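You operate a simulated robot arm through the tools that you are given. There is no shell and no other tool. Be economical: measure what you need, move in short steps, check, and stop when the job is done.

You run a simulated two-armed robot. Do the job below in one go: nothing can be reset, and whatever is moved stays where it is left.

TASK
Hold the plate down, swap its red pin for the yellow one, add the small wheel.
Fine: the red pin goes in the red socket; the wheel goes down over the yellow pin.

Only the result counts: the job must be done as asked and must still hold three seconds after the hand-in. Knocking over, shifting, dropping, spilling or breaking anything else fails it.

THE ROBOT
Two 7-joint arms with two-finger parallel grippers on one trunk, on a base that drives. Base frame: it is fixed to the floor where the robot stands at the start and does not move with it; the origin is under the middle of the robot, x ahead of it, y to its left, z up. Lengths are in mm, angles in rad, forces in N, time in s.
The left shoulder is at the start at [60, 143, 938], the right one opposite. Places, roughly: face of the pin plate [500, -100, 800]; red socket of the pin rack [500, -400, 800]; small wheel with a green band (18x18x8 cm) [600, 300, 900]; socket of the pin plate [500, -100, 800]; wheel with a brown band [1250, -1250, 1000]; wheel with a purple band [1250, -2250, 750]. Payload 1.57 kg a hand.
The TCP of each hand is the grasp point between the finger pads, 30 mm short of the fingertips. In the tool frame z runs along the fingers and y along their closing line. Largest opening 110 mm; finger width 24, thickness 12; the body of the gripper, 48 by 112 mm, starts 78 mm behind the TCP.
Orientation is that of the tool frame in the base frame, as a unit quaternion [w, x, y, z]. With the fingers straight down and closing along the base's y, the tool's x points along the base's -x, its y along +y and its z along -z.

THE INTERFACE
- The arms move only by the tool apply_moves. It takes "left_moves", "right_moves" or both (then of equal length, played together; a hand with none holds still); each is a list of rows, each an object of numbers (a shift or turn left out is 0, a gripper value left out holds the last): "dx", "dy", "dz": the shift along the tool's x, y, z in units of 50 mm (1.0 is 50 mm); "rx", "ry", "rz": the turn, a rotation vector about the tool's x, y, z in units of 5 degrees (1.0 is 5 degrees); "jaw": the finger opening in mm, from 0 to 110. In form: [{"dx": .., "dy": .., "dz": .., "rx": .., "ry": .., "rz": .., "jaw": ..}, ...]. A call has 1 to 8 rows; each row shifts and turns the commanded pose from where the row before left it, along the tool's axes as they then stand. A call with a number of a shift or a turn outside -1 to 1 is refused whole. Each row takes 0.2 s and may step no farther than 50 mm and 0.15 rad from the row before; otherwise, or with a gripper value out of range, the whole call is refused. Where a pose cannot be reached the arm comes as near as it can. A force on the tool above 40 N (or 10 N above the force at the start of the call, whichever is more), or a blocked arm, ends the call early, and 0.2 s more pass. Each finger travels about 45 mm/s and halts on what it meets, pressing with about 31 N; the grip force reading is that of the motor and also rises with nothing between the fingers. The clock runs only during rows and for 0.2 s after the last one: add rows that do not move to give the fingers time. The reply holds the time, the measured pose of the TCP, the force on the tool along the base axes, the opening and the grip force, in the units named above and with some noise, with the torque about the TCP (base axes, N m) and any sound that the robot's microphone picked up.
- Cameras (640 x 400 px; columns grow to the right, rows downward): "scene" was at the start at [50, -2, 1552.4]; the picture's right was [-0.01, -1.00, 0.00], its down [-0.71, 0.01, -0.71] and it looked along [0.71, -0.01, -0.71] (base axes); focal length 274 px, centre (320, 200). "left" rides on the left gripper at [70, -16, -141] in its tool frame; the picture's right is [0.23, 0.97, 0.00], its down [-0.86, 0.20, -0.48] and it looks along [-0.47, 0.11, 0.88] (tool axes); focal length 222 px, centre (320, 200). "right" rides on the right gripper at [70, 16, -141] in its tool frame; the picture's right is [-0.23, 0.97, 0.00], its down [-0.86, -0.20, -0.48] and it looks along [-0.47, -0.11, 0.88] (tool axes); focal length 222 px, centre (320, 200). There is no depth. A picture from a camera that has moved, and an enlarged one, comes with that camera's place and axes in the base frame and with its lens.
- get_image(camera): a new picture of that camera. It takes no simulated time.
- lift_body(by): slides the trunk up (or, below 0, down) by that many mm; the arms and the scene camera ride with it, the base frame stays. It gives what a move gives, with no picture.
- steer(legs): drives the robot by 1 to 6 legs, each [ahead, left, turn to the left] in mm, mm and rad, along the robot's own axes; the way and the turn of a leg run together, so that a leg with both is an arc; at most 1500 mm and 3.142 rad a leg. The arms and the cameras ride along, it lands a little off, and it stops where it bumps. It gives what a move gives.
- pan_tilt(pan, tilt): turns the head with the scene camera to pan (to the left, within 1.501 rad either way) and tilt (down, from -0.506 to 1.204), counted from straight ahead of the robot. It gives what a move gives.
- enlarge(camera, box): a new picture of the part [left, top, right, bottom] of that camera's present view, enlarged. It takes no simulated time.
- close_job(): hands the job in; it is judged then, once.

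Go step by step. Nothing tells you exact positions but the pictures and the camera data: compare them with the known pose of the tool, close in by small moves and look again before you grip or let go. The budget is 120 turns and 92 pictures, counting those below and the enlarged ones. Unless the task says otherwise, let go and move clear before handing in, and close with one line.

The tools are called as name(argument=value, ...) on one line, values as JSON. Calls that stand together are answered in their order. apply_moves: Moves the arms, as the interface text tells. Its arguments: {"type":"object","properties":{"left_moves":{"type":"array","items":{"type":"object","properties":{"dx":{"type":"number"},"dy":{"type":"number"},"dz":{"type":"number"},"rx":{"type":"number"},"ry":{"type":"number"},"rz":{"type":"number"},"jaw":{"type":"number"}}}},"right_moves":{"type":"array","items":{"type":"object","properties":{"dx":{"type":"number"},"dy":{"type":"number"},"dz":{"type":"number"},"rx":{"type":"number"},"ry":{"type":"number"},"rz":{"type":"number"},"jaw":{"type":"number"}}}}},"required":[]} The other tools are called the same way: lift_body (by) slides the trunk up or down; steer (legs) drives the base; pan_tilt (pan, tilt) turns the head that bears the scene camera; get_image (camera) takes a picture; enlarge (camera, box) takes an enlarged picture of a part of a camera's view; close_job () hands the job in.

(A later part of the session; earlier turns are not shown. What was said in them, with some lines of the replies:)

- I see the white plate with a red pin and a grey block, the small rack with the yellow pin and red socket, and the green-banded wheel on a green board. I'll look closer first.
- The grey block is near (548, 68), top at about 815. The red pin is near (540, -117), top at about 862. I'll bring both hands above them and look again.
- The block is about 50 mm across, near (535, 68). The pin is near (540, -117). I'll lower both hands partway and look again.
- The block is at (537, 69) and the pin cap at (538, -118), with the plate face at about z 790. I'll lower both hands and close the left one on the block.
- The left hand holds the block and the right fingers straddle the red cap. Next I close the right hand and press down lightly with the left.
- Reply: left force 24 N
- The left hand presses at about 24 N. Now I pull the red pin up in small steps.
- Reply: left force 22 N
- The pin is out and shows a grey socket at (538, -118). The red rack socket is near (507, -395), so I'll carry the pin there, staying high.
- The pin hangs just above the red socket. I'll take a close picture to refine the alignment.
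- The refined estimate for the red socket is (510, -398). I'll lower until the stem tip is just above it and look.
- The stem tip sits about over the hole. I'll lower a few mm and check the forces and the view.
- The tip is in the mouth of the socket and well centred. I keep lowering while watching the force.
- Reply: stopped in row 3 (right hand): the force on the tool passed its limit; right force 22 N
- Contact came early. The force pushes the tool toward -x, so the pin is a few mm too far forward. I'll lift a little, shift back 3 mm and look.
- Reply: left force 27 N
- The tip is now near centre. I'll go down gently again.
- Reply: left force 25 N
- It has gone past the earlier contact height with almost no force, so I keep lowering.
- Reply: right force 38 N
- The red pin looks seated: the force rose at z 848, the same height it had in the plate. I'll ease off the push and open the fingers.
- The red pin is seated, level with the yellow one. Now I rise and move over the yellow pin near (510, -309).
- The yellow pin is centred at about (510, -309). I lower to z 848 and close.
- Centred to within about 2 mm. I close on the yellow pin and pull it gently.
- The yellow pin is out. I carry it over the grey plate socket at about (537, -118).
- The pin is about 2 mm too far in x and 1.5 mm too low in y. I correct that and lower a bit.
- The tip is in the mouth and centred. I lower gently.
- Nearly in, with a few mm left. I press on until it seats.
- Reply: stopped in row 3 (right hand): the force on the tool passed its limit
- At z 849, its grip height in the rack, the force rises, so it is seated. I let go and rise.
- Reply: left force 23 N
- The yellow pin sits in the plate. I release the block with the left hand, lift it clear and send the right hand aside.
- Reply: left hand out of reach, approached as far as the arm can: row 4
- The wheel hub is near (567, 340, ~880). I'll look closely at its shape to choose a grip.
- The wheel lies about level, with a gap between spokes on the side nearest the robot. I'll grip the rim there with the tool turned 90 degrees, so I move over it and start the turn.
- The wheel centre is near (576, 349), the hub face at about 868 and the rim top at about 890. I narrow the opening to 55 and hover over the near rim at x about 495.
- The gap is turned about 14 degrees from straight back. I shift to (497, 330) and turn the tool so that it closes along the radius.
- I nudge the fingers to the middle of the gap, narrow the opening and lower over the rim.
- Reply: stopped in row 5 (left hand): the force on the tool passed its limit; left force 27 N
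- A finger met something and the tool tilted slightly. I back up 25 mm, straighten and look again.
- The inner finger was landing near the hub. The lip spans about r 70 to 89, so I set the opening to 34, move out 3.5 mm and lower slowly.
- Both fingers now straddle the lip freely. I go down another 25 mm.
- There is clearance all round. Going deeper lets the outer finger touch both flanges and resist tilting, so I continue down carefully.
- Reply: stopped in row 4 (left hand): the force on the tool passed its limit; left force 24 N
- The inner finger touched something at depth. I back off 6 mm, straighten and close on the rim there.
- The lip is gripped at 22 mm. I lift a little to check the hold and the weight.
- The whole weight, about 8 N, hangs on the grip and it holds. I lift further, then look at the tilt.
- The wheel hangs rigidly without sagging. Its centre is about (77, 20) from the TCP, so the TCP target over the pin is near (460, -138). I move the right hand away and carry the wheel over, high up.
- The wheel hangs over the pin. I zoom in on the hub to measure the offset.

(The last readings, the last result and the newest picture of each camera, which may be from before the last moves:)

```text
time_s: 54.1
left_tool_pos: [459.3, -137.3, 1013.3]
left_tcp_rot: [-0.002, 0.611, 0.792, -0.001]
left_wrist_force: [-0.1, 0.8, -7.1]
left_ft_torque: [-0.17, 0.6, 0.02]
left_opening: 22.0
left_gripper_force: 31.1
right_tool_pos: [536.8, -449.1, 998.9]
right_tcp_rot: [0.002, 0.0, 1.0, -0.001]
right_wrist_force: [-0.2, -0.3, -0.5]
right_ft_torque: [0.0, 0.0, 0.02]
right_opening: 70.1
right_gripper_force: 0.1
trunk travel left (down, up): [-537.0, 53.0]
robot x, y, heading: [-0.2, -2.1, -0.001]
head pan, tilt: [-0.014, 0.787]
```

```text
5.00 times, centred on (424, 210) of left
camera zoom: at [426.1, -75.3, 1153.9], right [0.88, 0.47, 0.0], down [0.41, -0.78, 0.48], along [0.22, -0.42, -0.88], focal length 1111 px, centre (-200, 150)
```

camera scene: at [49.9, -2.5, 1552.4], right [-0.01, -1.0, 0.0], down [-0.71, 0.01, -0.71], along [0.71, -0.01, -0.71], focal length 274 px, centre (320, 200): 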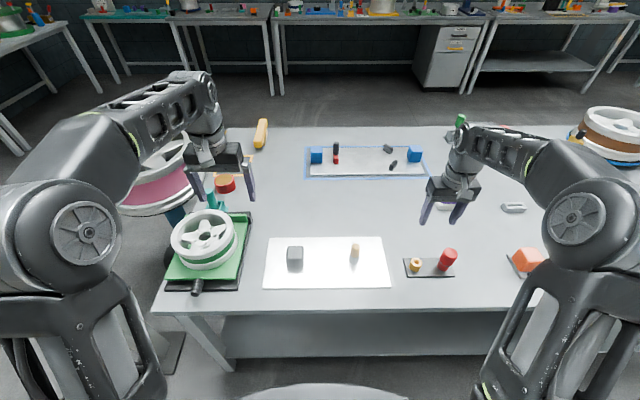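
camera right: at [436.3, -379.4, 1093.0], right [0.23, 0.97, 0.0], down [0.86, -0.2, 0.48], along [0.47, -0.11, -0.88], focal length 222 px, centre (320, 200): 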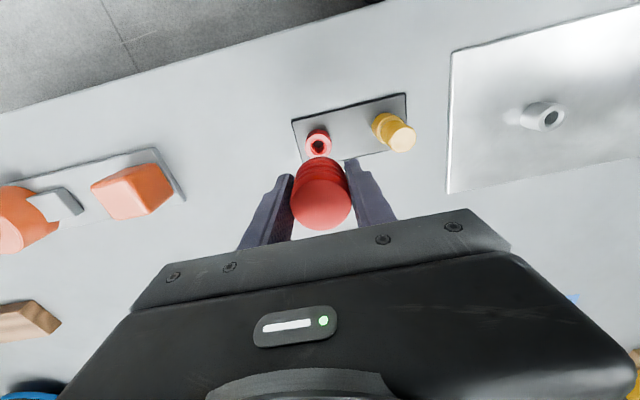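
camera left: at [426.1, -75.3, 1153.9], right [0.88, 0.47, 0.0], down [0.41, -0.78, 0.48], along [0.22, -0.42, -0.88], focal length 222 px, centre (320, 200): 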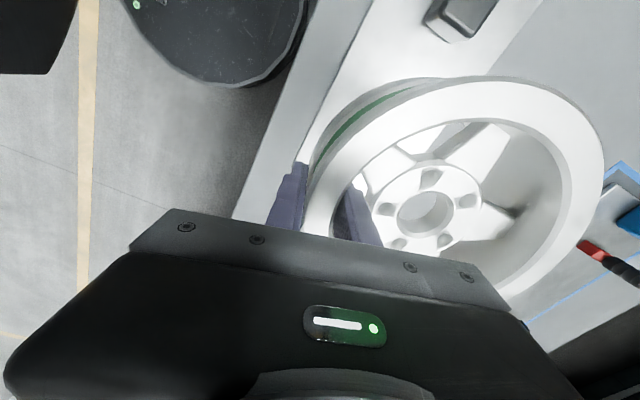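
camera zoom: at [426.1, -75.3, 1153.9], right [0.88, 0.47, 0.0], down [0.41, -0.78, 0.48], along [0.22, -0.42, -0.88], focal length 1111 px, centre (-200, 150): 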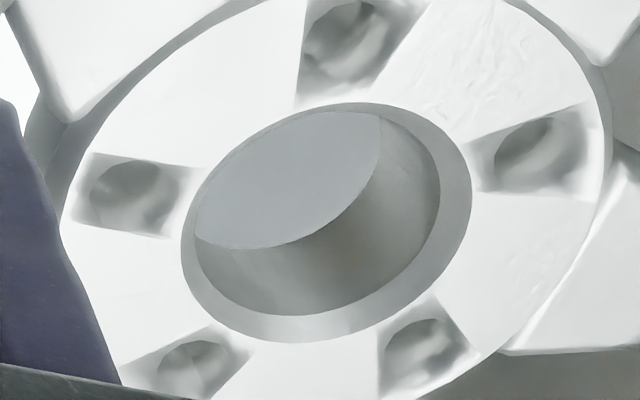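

The hub is at (539.8, -117.9), about 3 mm too far forward of the pin. I correct that, lower to just above the pin and look again.

apply_moves(left_moves=[{"dx": 0.015, "dy": -0.058, "dz": 0.4}, {"dz": 0.5}, {"dz": 0.5}, {}])

enlarge(camera="left", box=[384, 170, 464, 250])

enlarge(camera="scene", box=[290, 180, 410, 270])

```text
time_s: 55.1
left_tool_pos: [452.9, -138.0, 940.4]
left_tcp_rot: [-0.002, 0.611, 0.791, -0.001]
left_wrist_force: [-1.1, -0.2, -7.7]
left_ft_torque: [-0.19, 0.6, 0.0]
left_opening: 21.9
left_gripper_force: 31.1
right_tool_pos: [537.4, -450.1, 999.8]
right_tcp_rot: [0.002, 0.0, 1.0, -0.001]
right_wrist_force: [0.6, -0.7, 0.5]
right_ft_torque: [-0.02, 0.0, -0.01]
right_opening: 70.0
right_gripper_force: 0.0
trunk travel left (down, up): [-537.0, 53.0]
robot x, y, heading: [-2.1, 0.9, -0.005]
head pan, tilt: [-0.014, 0.787]
```

```text
5.00 times, centred on (424, 210) of left
camera zoom: at [421.4, -75.0, 1083.0], right [0.88, 0.47, 0.0], down [0.41, -0.78, 0.48], along [0.22, -0.42, -0.88], focal length 1111 px, centre (-200, 150)
```

zoom: 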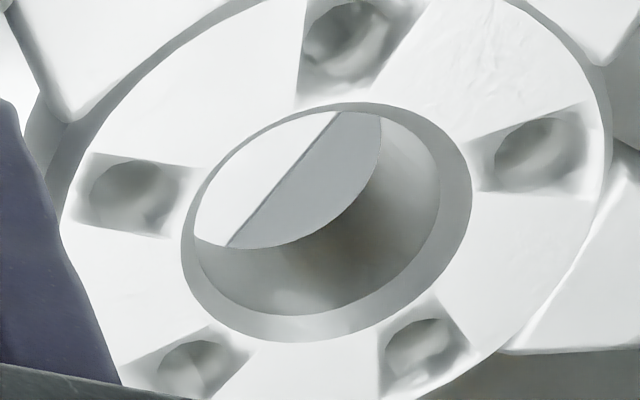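

```text
4.44 times, centred on (350, 225) of scene
camera zoom: at [50.5, -2.2, 1552.3], right [-0.01, -1.0, 0.0], down [-0.71, 0.01, -0.71], along [0.71, -0.01, -0.71], focal length 1217 px, centre (187, 89)
```

zoom: 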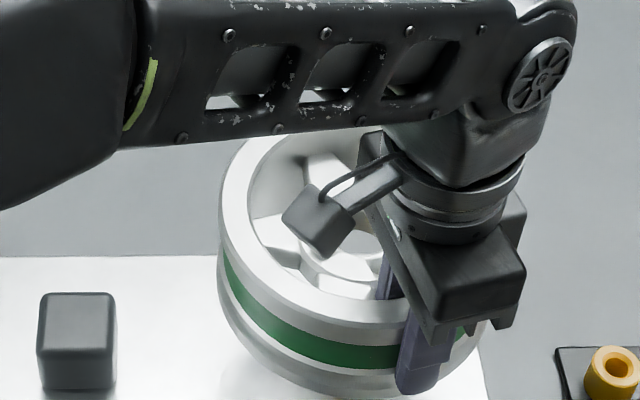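

No contact yet and the pin isn't visible through the bore. I lower in small steps under the force guard and look again.

apply_moves(left_moves=[{"dz": 0.2}, {"dz": 0.2}, {"dz": 0.15}, {"dz": 0.15}, {}])

enlarge(camera="left", box=[384, 170, 464, 250])

```text
time_s: 56.3
left_tool_pos: [456.3, -138.0, 906.6]
left_tcp_rot: [-0.002, 0.612, 0.791, -0.001]
left_wrist_force: [0.0, 0.1, -7.5]
left_ft_torque: [-0.15, 0.59, 0.0]
left_opening: 22.1
left_gripper_force: 31.0
right_tool_pos: [536.6, -448.9, 999.5]
right_tcp_rot: [0.003, 0.0, 1.0, 0.0]
right_wrist_force: [-0.4, -0.9, -1.5]
right_ft_torque: [-0.02, 0.03, -0.01]
right_opening: 70.0
right_gripper_force: 0.1
trunk travel left (down, up): [-537.0, 53.0]
robot x, y, heading: [-2.4, 0.9, -0.002]
head pan, tilt: [-0.014, 0.787]
```

```text
5.00 times, centred on (424, 210) of left
camera zoom: at [423.4, -75.3, 1048.2], right [0.88, 0.47, 0.0], down [0.41, -0.78, 0.48], along [0.22, -0.42, -0.88], focal length 1111 px, centre (-200, 150)
```

zoom: 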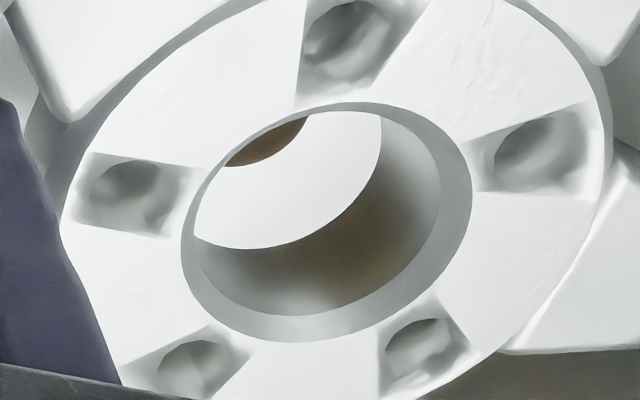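

The pin top shows in the bore, about 2 mm ahead of centre. I nudge forward and lower another 15 mm.

apply_moves(left_moves=[{"dy": 0.03}, {"dz": 0.15}, {"dz": 0.15}, {}])

enlarge(camera="left", box=[384, 170, 464, 250])

```text
time_s: 57.3
left_tool_pos: [455.9, -138.5, 890.4]
left_tcp_rot: [-0.001, 0.611, 0.791, -0.001]
left_wrist_force: [-0.4, -0.4, -7.9]
left_ft_torque: [-0.14, 0.59, 0.04]
left_opening: 22.0
left_gripper_force: 31.5
right_tool_pos: [535.8, -449.4, 999.1]
right_tcp_rot: [0.001, 0.0, 1.0, -0.001]
right_wrist_force: [0.1, -0.3, -0.9]
right_ft_torque: [0.01, 0.0, 0.02]
right_opening: 70.1
right_gripper_force: 0.0
trunk travel left (down, up): [-537.0, 53.0]
robot x, y, heading: [-0.8, -0.9, -0.001]
head pan, tilt: [-0.014, 0.787]
```

```text
5.00 times, centred on (424, 210) of left
camera zoom: at [424.0, -75.1, 1032.8], right [0.88, 0.47, 0.0], down [0.41, -0.78, 0.48], along [0.22, -0.42, -0.88], focal length 1111 px, centre (-200, 150)
```

zoom: 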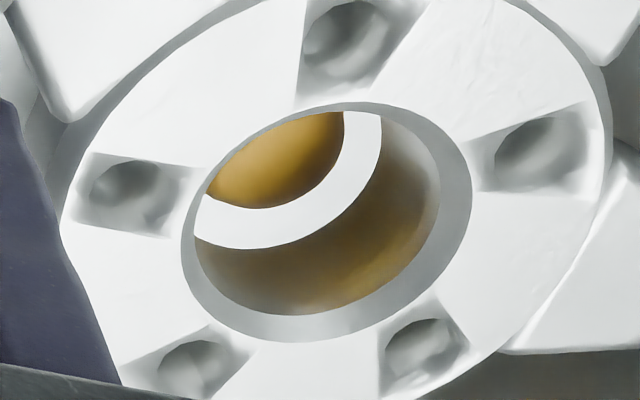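

The gap between pin and bore looks even. I go down 12 mm more and check.

apply_moves(left_moves=[{"dz": 0.12}, {"dz": 0.12}, {}])

enlarge(camera="left", box=[384, 170, 464, 250])

```text
time_s: 58.1
left_tool_pos: [456.6, -137.4, 879.9]
left_tcp_rot: [-0.002, 0.61, 0.792, -0.001]
left_wrist_force: [0.1, -1.0, -8.1]
left_ft_torque: [-0.18, 0.6, -0.01]
left_opening: 22.0
left_gripper_force: 31.4
right_tool_pos: [536.8, -448.8, 999.7]
right_tcp_rot: [0.002, 0.0, 1.0, -0.001]
right_wrist_force: [0.6, 0.5, 0.6]
right_ft_torque: [0.0, 0.03, -0.01]
right_opening: 69.9
right_gripper_force: 0.1
trunk travel left (down, up): [-537.0, 53.0]
robot x, y, heading: [1.9, -2.4, -0.002]
head pan, tilt: [-0.014, 0.787]
```

```text
5.00 times, centred on (424, 210) of left
camera zoom: at [424.5, -74.8, 1020.8], right [0.88, 0.47, 0.0], down [0.41, -0.78, 0.48], along [0.22, -0.42, -0.88], focal length 1111 px, centre (-200, 150)
```

zoom: 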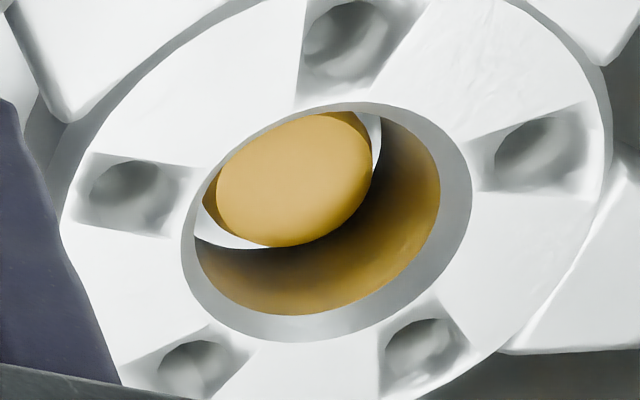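

The pin is centred in the bore to within about 1 mm. I keep lowering.

apply_moves(left_moves=[{"dz": 0.12}, {"dz": 0.12}, {"dz": 0.1}, {}])

enlarge(camera="scene", box=[270, 190, 410, 290])

```text
time_s: 59.1
left_tool_pos: [454.7, -138.1, 862.5]
left_tcp_rot: [-0.001, 0.612, 0.791, -0.001]
left_wrist_force: [2.8, 0.3, -6.2]
left_ft_torque: [-0.15, 0.43, -0.05]
left_opening: 22.2
left_gripper_force: 30.8
right_tool_pos: [538.1, -449.4, 999.5]
right_tcp_rot: [0.002, 0.0, 1.0, -0.001]
right_wrist_force: [-0.3, -0.1, 0.5]
right_ft_torque: [0.0, 0.04, 0.01]
right_opening: 70.1
right_gripper_force: 0.1
trunk travel left (down, up): [-537.0, 53.0]
robot x, y, heading: [0.2, 2.3, -0.004]
head pan, tilt: [-0.014, 0.787]
```

```text
4.00 times, centred on (340, 240) of scene
camera zoom: at [50.8, -2.2, 1552.3], right [-0.01, -1.0, 0.0], down [-0.71, 0.01, -0.71], along [0.71, -0.01, -0.71], focal length 1096 px, centre (240, 40)
```

zoom: 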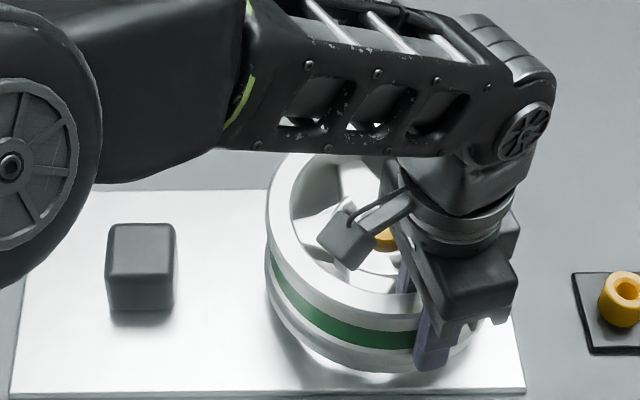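

Light contact begins near the bottom. I continue a few mm.

apply_moves(left_moves=[{"dz": 0.06}, {"dz": 0.06}, {"dz": 0.06}, {}])

enlarge(camera="left", box=[344, 130, 504, 250])

```text
time_s: 60.1
left_tool_pos: [455.8, -137.3, 853.8]
left_tcp_rot: [-0.002, 0.612, 0.791, 0.0]
left_wrist_force: [2.0, 0.8, -6.1]
left_ft_torque: [-0.12, 0.44, 0.04]
left_opening: 21.9
left_gripper_force: 30.9
right_tool_pos: [537.3, -448.2, 1000.1]
right_tcp_rot: [0.002, 0.0, 1.0, -0.001]
right_wrist_force: [0.5, -0.3, 1.3]
right_ft_torque: [0.02, 0.0, -0.01]
right_opening: 70.0
right_gripper_force: 0.1
trunk travel left (down, up): [-537.0, 53.0]
robot x, y, heading: [1.6, -2.6, -0.003]
head pan, tilt: [-0.014, 0.787]
```

```text
3.33 times, centred on (424, 190) of left
camera zoom: at [423.4, -74.4, 995.5], right [0.88, 0.47, 0.0], down [0.41, -0.78, 0.48], along [0.22, -0.42, -0.88], focal length 740 px, centre (-27, 233)
```

zoom: 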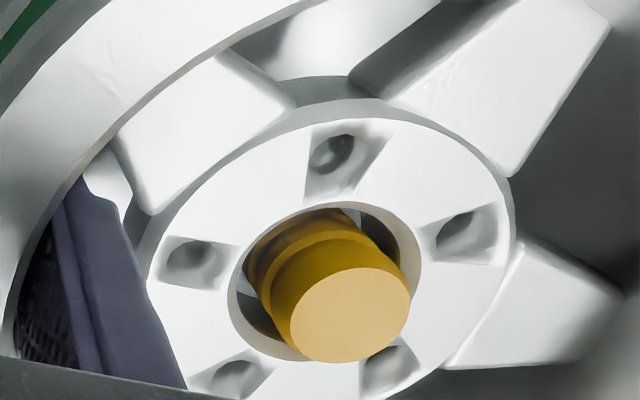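

The pin comes up through the hub. I nudge 1 mm forward and lower until it rests.

apply_moves(left_moves=[{"dy": 0.02, "dz": 0.04}, {"dz": 0.05}, {"dz": 0.05}, {}])

```text
time_s: 61.1
left_tool_pos: [458.0, -137.0, 848.0]
left_tcp_rot: [-0.001, 0.611, 0.791, -0.002]
left_wrist_force: [-0.2, -0.3, -7.9]
left_ft_torque: [-0.16, 0.55, -0.01]
left_opening: 22.3
left_gripper_force: 30.7
right_tool_pos: [536.8, -448.8, 998.6]
right_tcp_rot: [0.003, 0.0, 1.0, -0.002]
right_wrist_force: [-0.4, -0.1, 0.0]
right_ft_torque: [0.03, 0.02, 0.0]
right_opening: 70.0
right_gripper_force: 0.0
trunk travel left (down, up): [-537.0, 53.0]
robot x, y, heading: [-3.8, 0.6, 0.004]
head pan, tilt: [-0.014, 0.787]
```

Still hanging free, so I lower further.

apply_moves(left_moves=[{"dz": 0.05}, {"dz": 0.05}, {"dz": 0.05}, {}])

enlarge(camera="scene", box=[270, 190, 410, 290])

```text
time_s: 62.1
left_tool_pos: [457.5, -135.8, 839.6]
left_tcp_rot: [-0.002, 0.612, 0.791, -0.002]
left_wrist_force: [0.0, -0.6, -7.4]
left_ft_torque: [-0.17, 0.63, -0.03]
left_opening: 21.8
left_gripper_force: 30.7
right_tool_pos: [537.9, -449.6, 1000.0]
right_tcp_rot: [0.002, -0.001, 1.0, -0.001]
right_wrist_force: [-1.1, 0.1, 0.1]
right_ft_torque: [-0.01, 0.0, 0.03]
right_opening: 70.1
right_gripper_force: 0.0
trunk travel left (down, up): [-537.0, 53.0]
robot x, y, heading: [-1.5, -0.5, -0.002]
head pan, tilt: [-0.014, 0.787]
```

```text
4.00 times, centred on (340, 240) of scene
camera zoom: at [50.7, -2.3, 1552.3], right [-0.01, -1.0, 0.0], down [-0.71, 0.01, -0.71], along [0.71, -0.01, -0.71], focal length 1096 px, centre (240, 40)
```

zoom: 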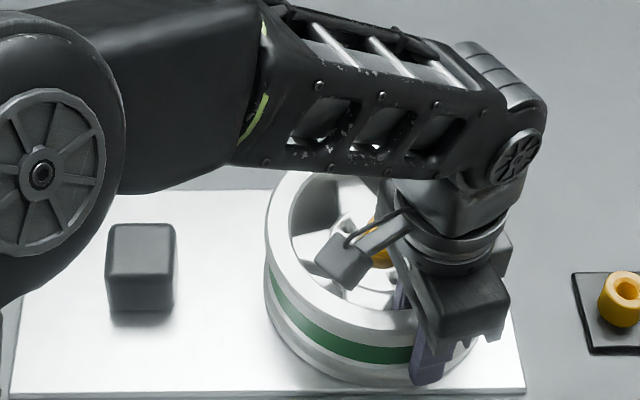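

apply_moves(left_moves=[{"dz": 0.05}, {"dz": 0.05}, {"dz": 0.04}, {}])

```text
time_s: 63.1
left_tool_pos: [457.7, -137.5, 835.0]
left_tcp_rot: [0.0, 0.612, 0.791, 0.0]
left_wrist_force: [1.9, 2.4, 22.5]
left_ft_torque: [-0.03, -0.25, -0.09]
left_opening: 21.8
left_gripper_force: 30.6
right_tool_pos: [536.6, -447.7, 1000.8]
right_tcp_rot: [0.002, 0.0, 1.0, -0.001]
right_wrist_force: [0.0, 0.0, -0.2]
right_ft_torque: [0.04, -0.03, 0.01]
right_opening: 69.6
right_gripper_force: 0.1
trunk travel left (down, up): [-537.0, 53.0]
robot x, y, heading: [-1.1, -0.4, 0.0]
head pan, tilt: [-0.014, 0.787]
```

It rests on the plate. I ease off, open to 34 as before and rise straight up.

apply_moves(left_moves=[{"dz": -0.04}, {"jaw": 34}, {}, {}, {"dz": -0.2}, {"dz": -0.3}, {}])

enlarge(camera="left", box=[210, 70, 530, 270])

```text
time_s: 64.7
left_tool_pos: [458.1, -137.6, 858.9]
left_tcp_rot: [-0.002, 0.611, 0.792, 0.0]
left_wrist_force: [-0.7, 0.6, 0.1]
left_ft_torque: [-0.03, -0.02, 0.04]
left_opening: 34.4
left_gripper_force: 0.1
right_tool_pos: [536.9, -449.1, 999.7]
right_tcp_rot: [0.002, 0.0, 1.0, -0.001]
right_wrist_force: [-0.6, -0.1, 0.4]
right_ft_torque: [-0.05, 0.0, 0.01]
right_opening: 70.2
right_gripper_force: 0.1
trunk travel left (down, up): [-537.0, 53.0]
robot x, y, heading: [-0.3, -1.2, 0.001]
head pan, tilt: [-0.014, 0.787]
```

```text
2.00 times, centred on (370, 170) of left
camera zoom: at [424.7, -74.7, 1000.7], right [0.88, 0.47, 0.0], down [0.41, -0.78, 0.48], along [0.22, -0.42, -0.88], focal length 444 px, centre (220, 260)
```

zoom: 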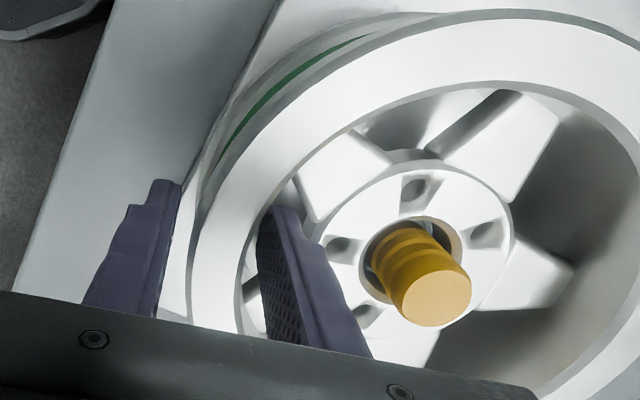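

The wheel sits over the yellow pin and the fingers are free. I rise clear and check everything.

apply_moves(left_moves=[{"dz": -0.4}, {"dz": -0.6}, {"dz": -0.8}, {"dz": -0.8}, {"dx": 0.8}, {"dx": 0.8}, {"dx": 0.8}, {"dx": 0.8}])

apply_moves(left_moves=[{"dx": 0.8}, {"dx": 0.8}, {"dx": 0.6}, {}])

get_image(camera="scene")

enlarge(camera="scene", box=[250, 190, 490, 310])

```text
time_s: 66.5
left_tool_pos: [415.1, 19.8, 990.0]
left_tcp_rot: [-0.002, 0.612, 0.791, -0.001]
left_wrist_force: [0.4, -0.3, 0.3]
left_ft_torque: [-0.01, -0.01, 0.0]
left_opening: 33.8
left_gripper_force: 0.0
right_tool_pos: [536.2, -448.2, 1000.0]
right_tcp_rot: [0.002, 0.001, 1.0, -0.001]
right_wrist_force: [0.4, 0.7, 0.0]
right_ft_torque: [-0.05, 0.0, -0.01]
right_opening: 69.9
right_gripper_force: 0.0
trunk travel left (down, up): [-537.0, 53.0]
robot x, y, heading: [0.3, -0.2, 0.002]
head pan, tilt: [-0.014, 0.787]
```

```text
time_s: 67.5
left_tool_pos: [387.6, 125.1, 989.2]
left_tcp_rot: [-0.002, 0.612, 0.791, -0.001]
left_wrist_force: [1.0, 0.0, -0.6]
left_ft_torque: [-0.01, 0.02, -0.03]
left_opening: 33.7
left_gripper_force: 0.0
right_tool_pos: [537.4, -448.7, 999.5]
right_tcp_rot: [0.002, 0.001, 1.0, -0.001]
right_wrist_force: [0.4, -0.2, -1.2]
right_ft_torque: [0.02, -0.02, -0.03]
right_opening: 69.9
right_gripper_force: 0.1
trunk travel left (down, up): [-537.0, 53.0]
robot x, y, heading: [-1.0, -2.1, -0.003]
head pan, tilt: [-0.014, 0.787]
```

```text
15 pictures are left
camera scene: at [50.3, -2.5, 1552.3], right [-0.01, -1.0, 0.0], down [-0.71, 0.01, -0.71], along [0.71, -0.01, -0.71], focal length 274 px, centre (320, 200)
```

scene: 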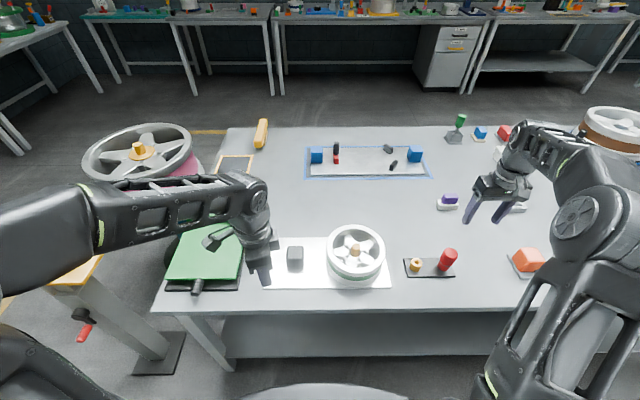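

```text
2.67 times, centred on (370, 250) of scene
camera zoom: at [50.3, -2.5, 1552.3], right [-0.01, -1.0, 0.0], down [-0.71, 0.01, -0.71], along [0.71, -0.01, -0.71], focal length 730 px, centre (187, 67)
```

zoom: 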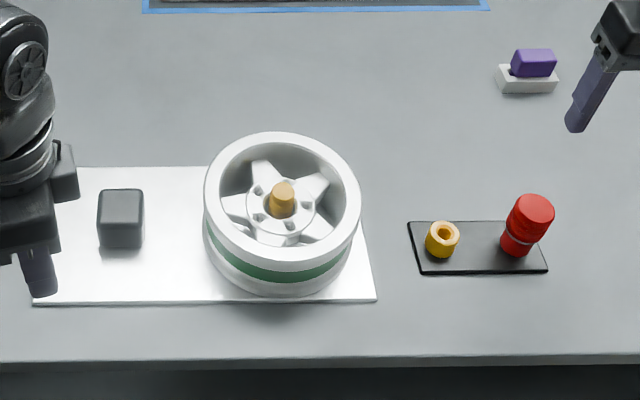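

The wheel sits flat over the yellow pin, the red pin is in the red socket, and both hands are clear. I hand in.

close_job()

```text
The job is handed in.
```

The job is handed in: the red pin is in the red socket, the yellow pin is in the plate, and the green-banded wheel rests flat over it. I held the plate down through the pin swap but not while placing the wheel. The plate may have shifted 2–3 mm during the swap.
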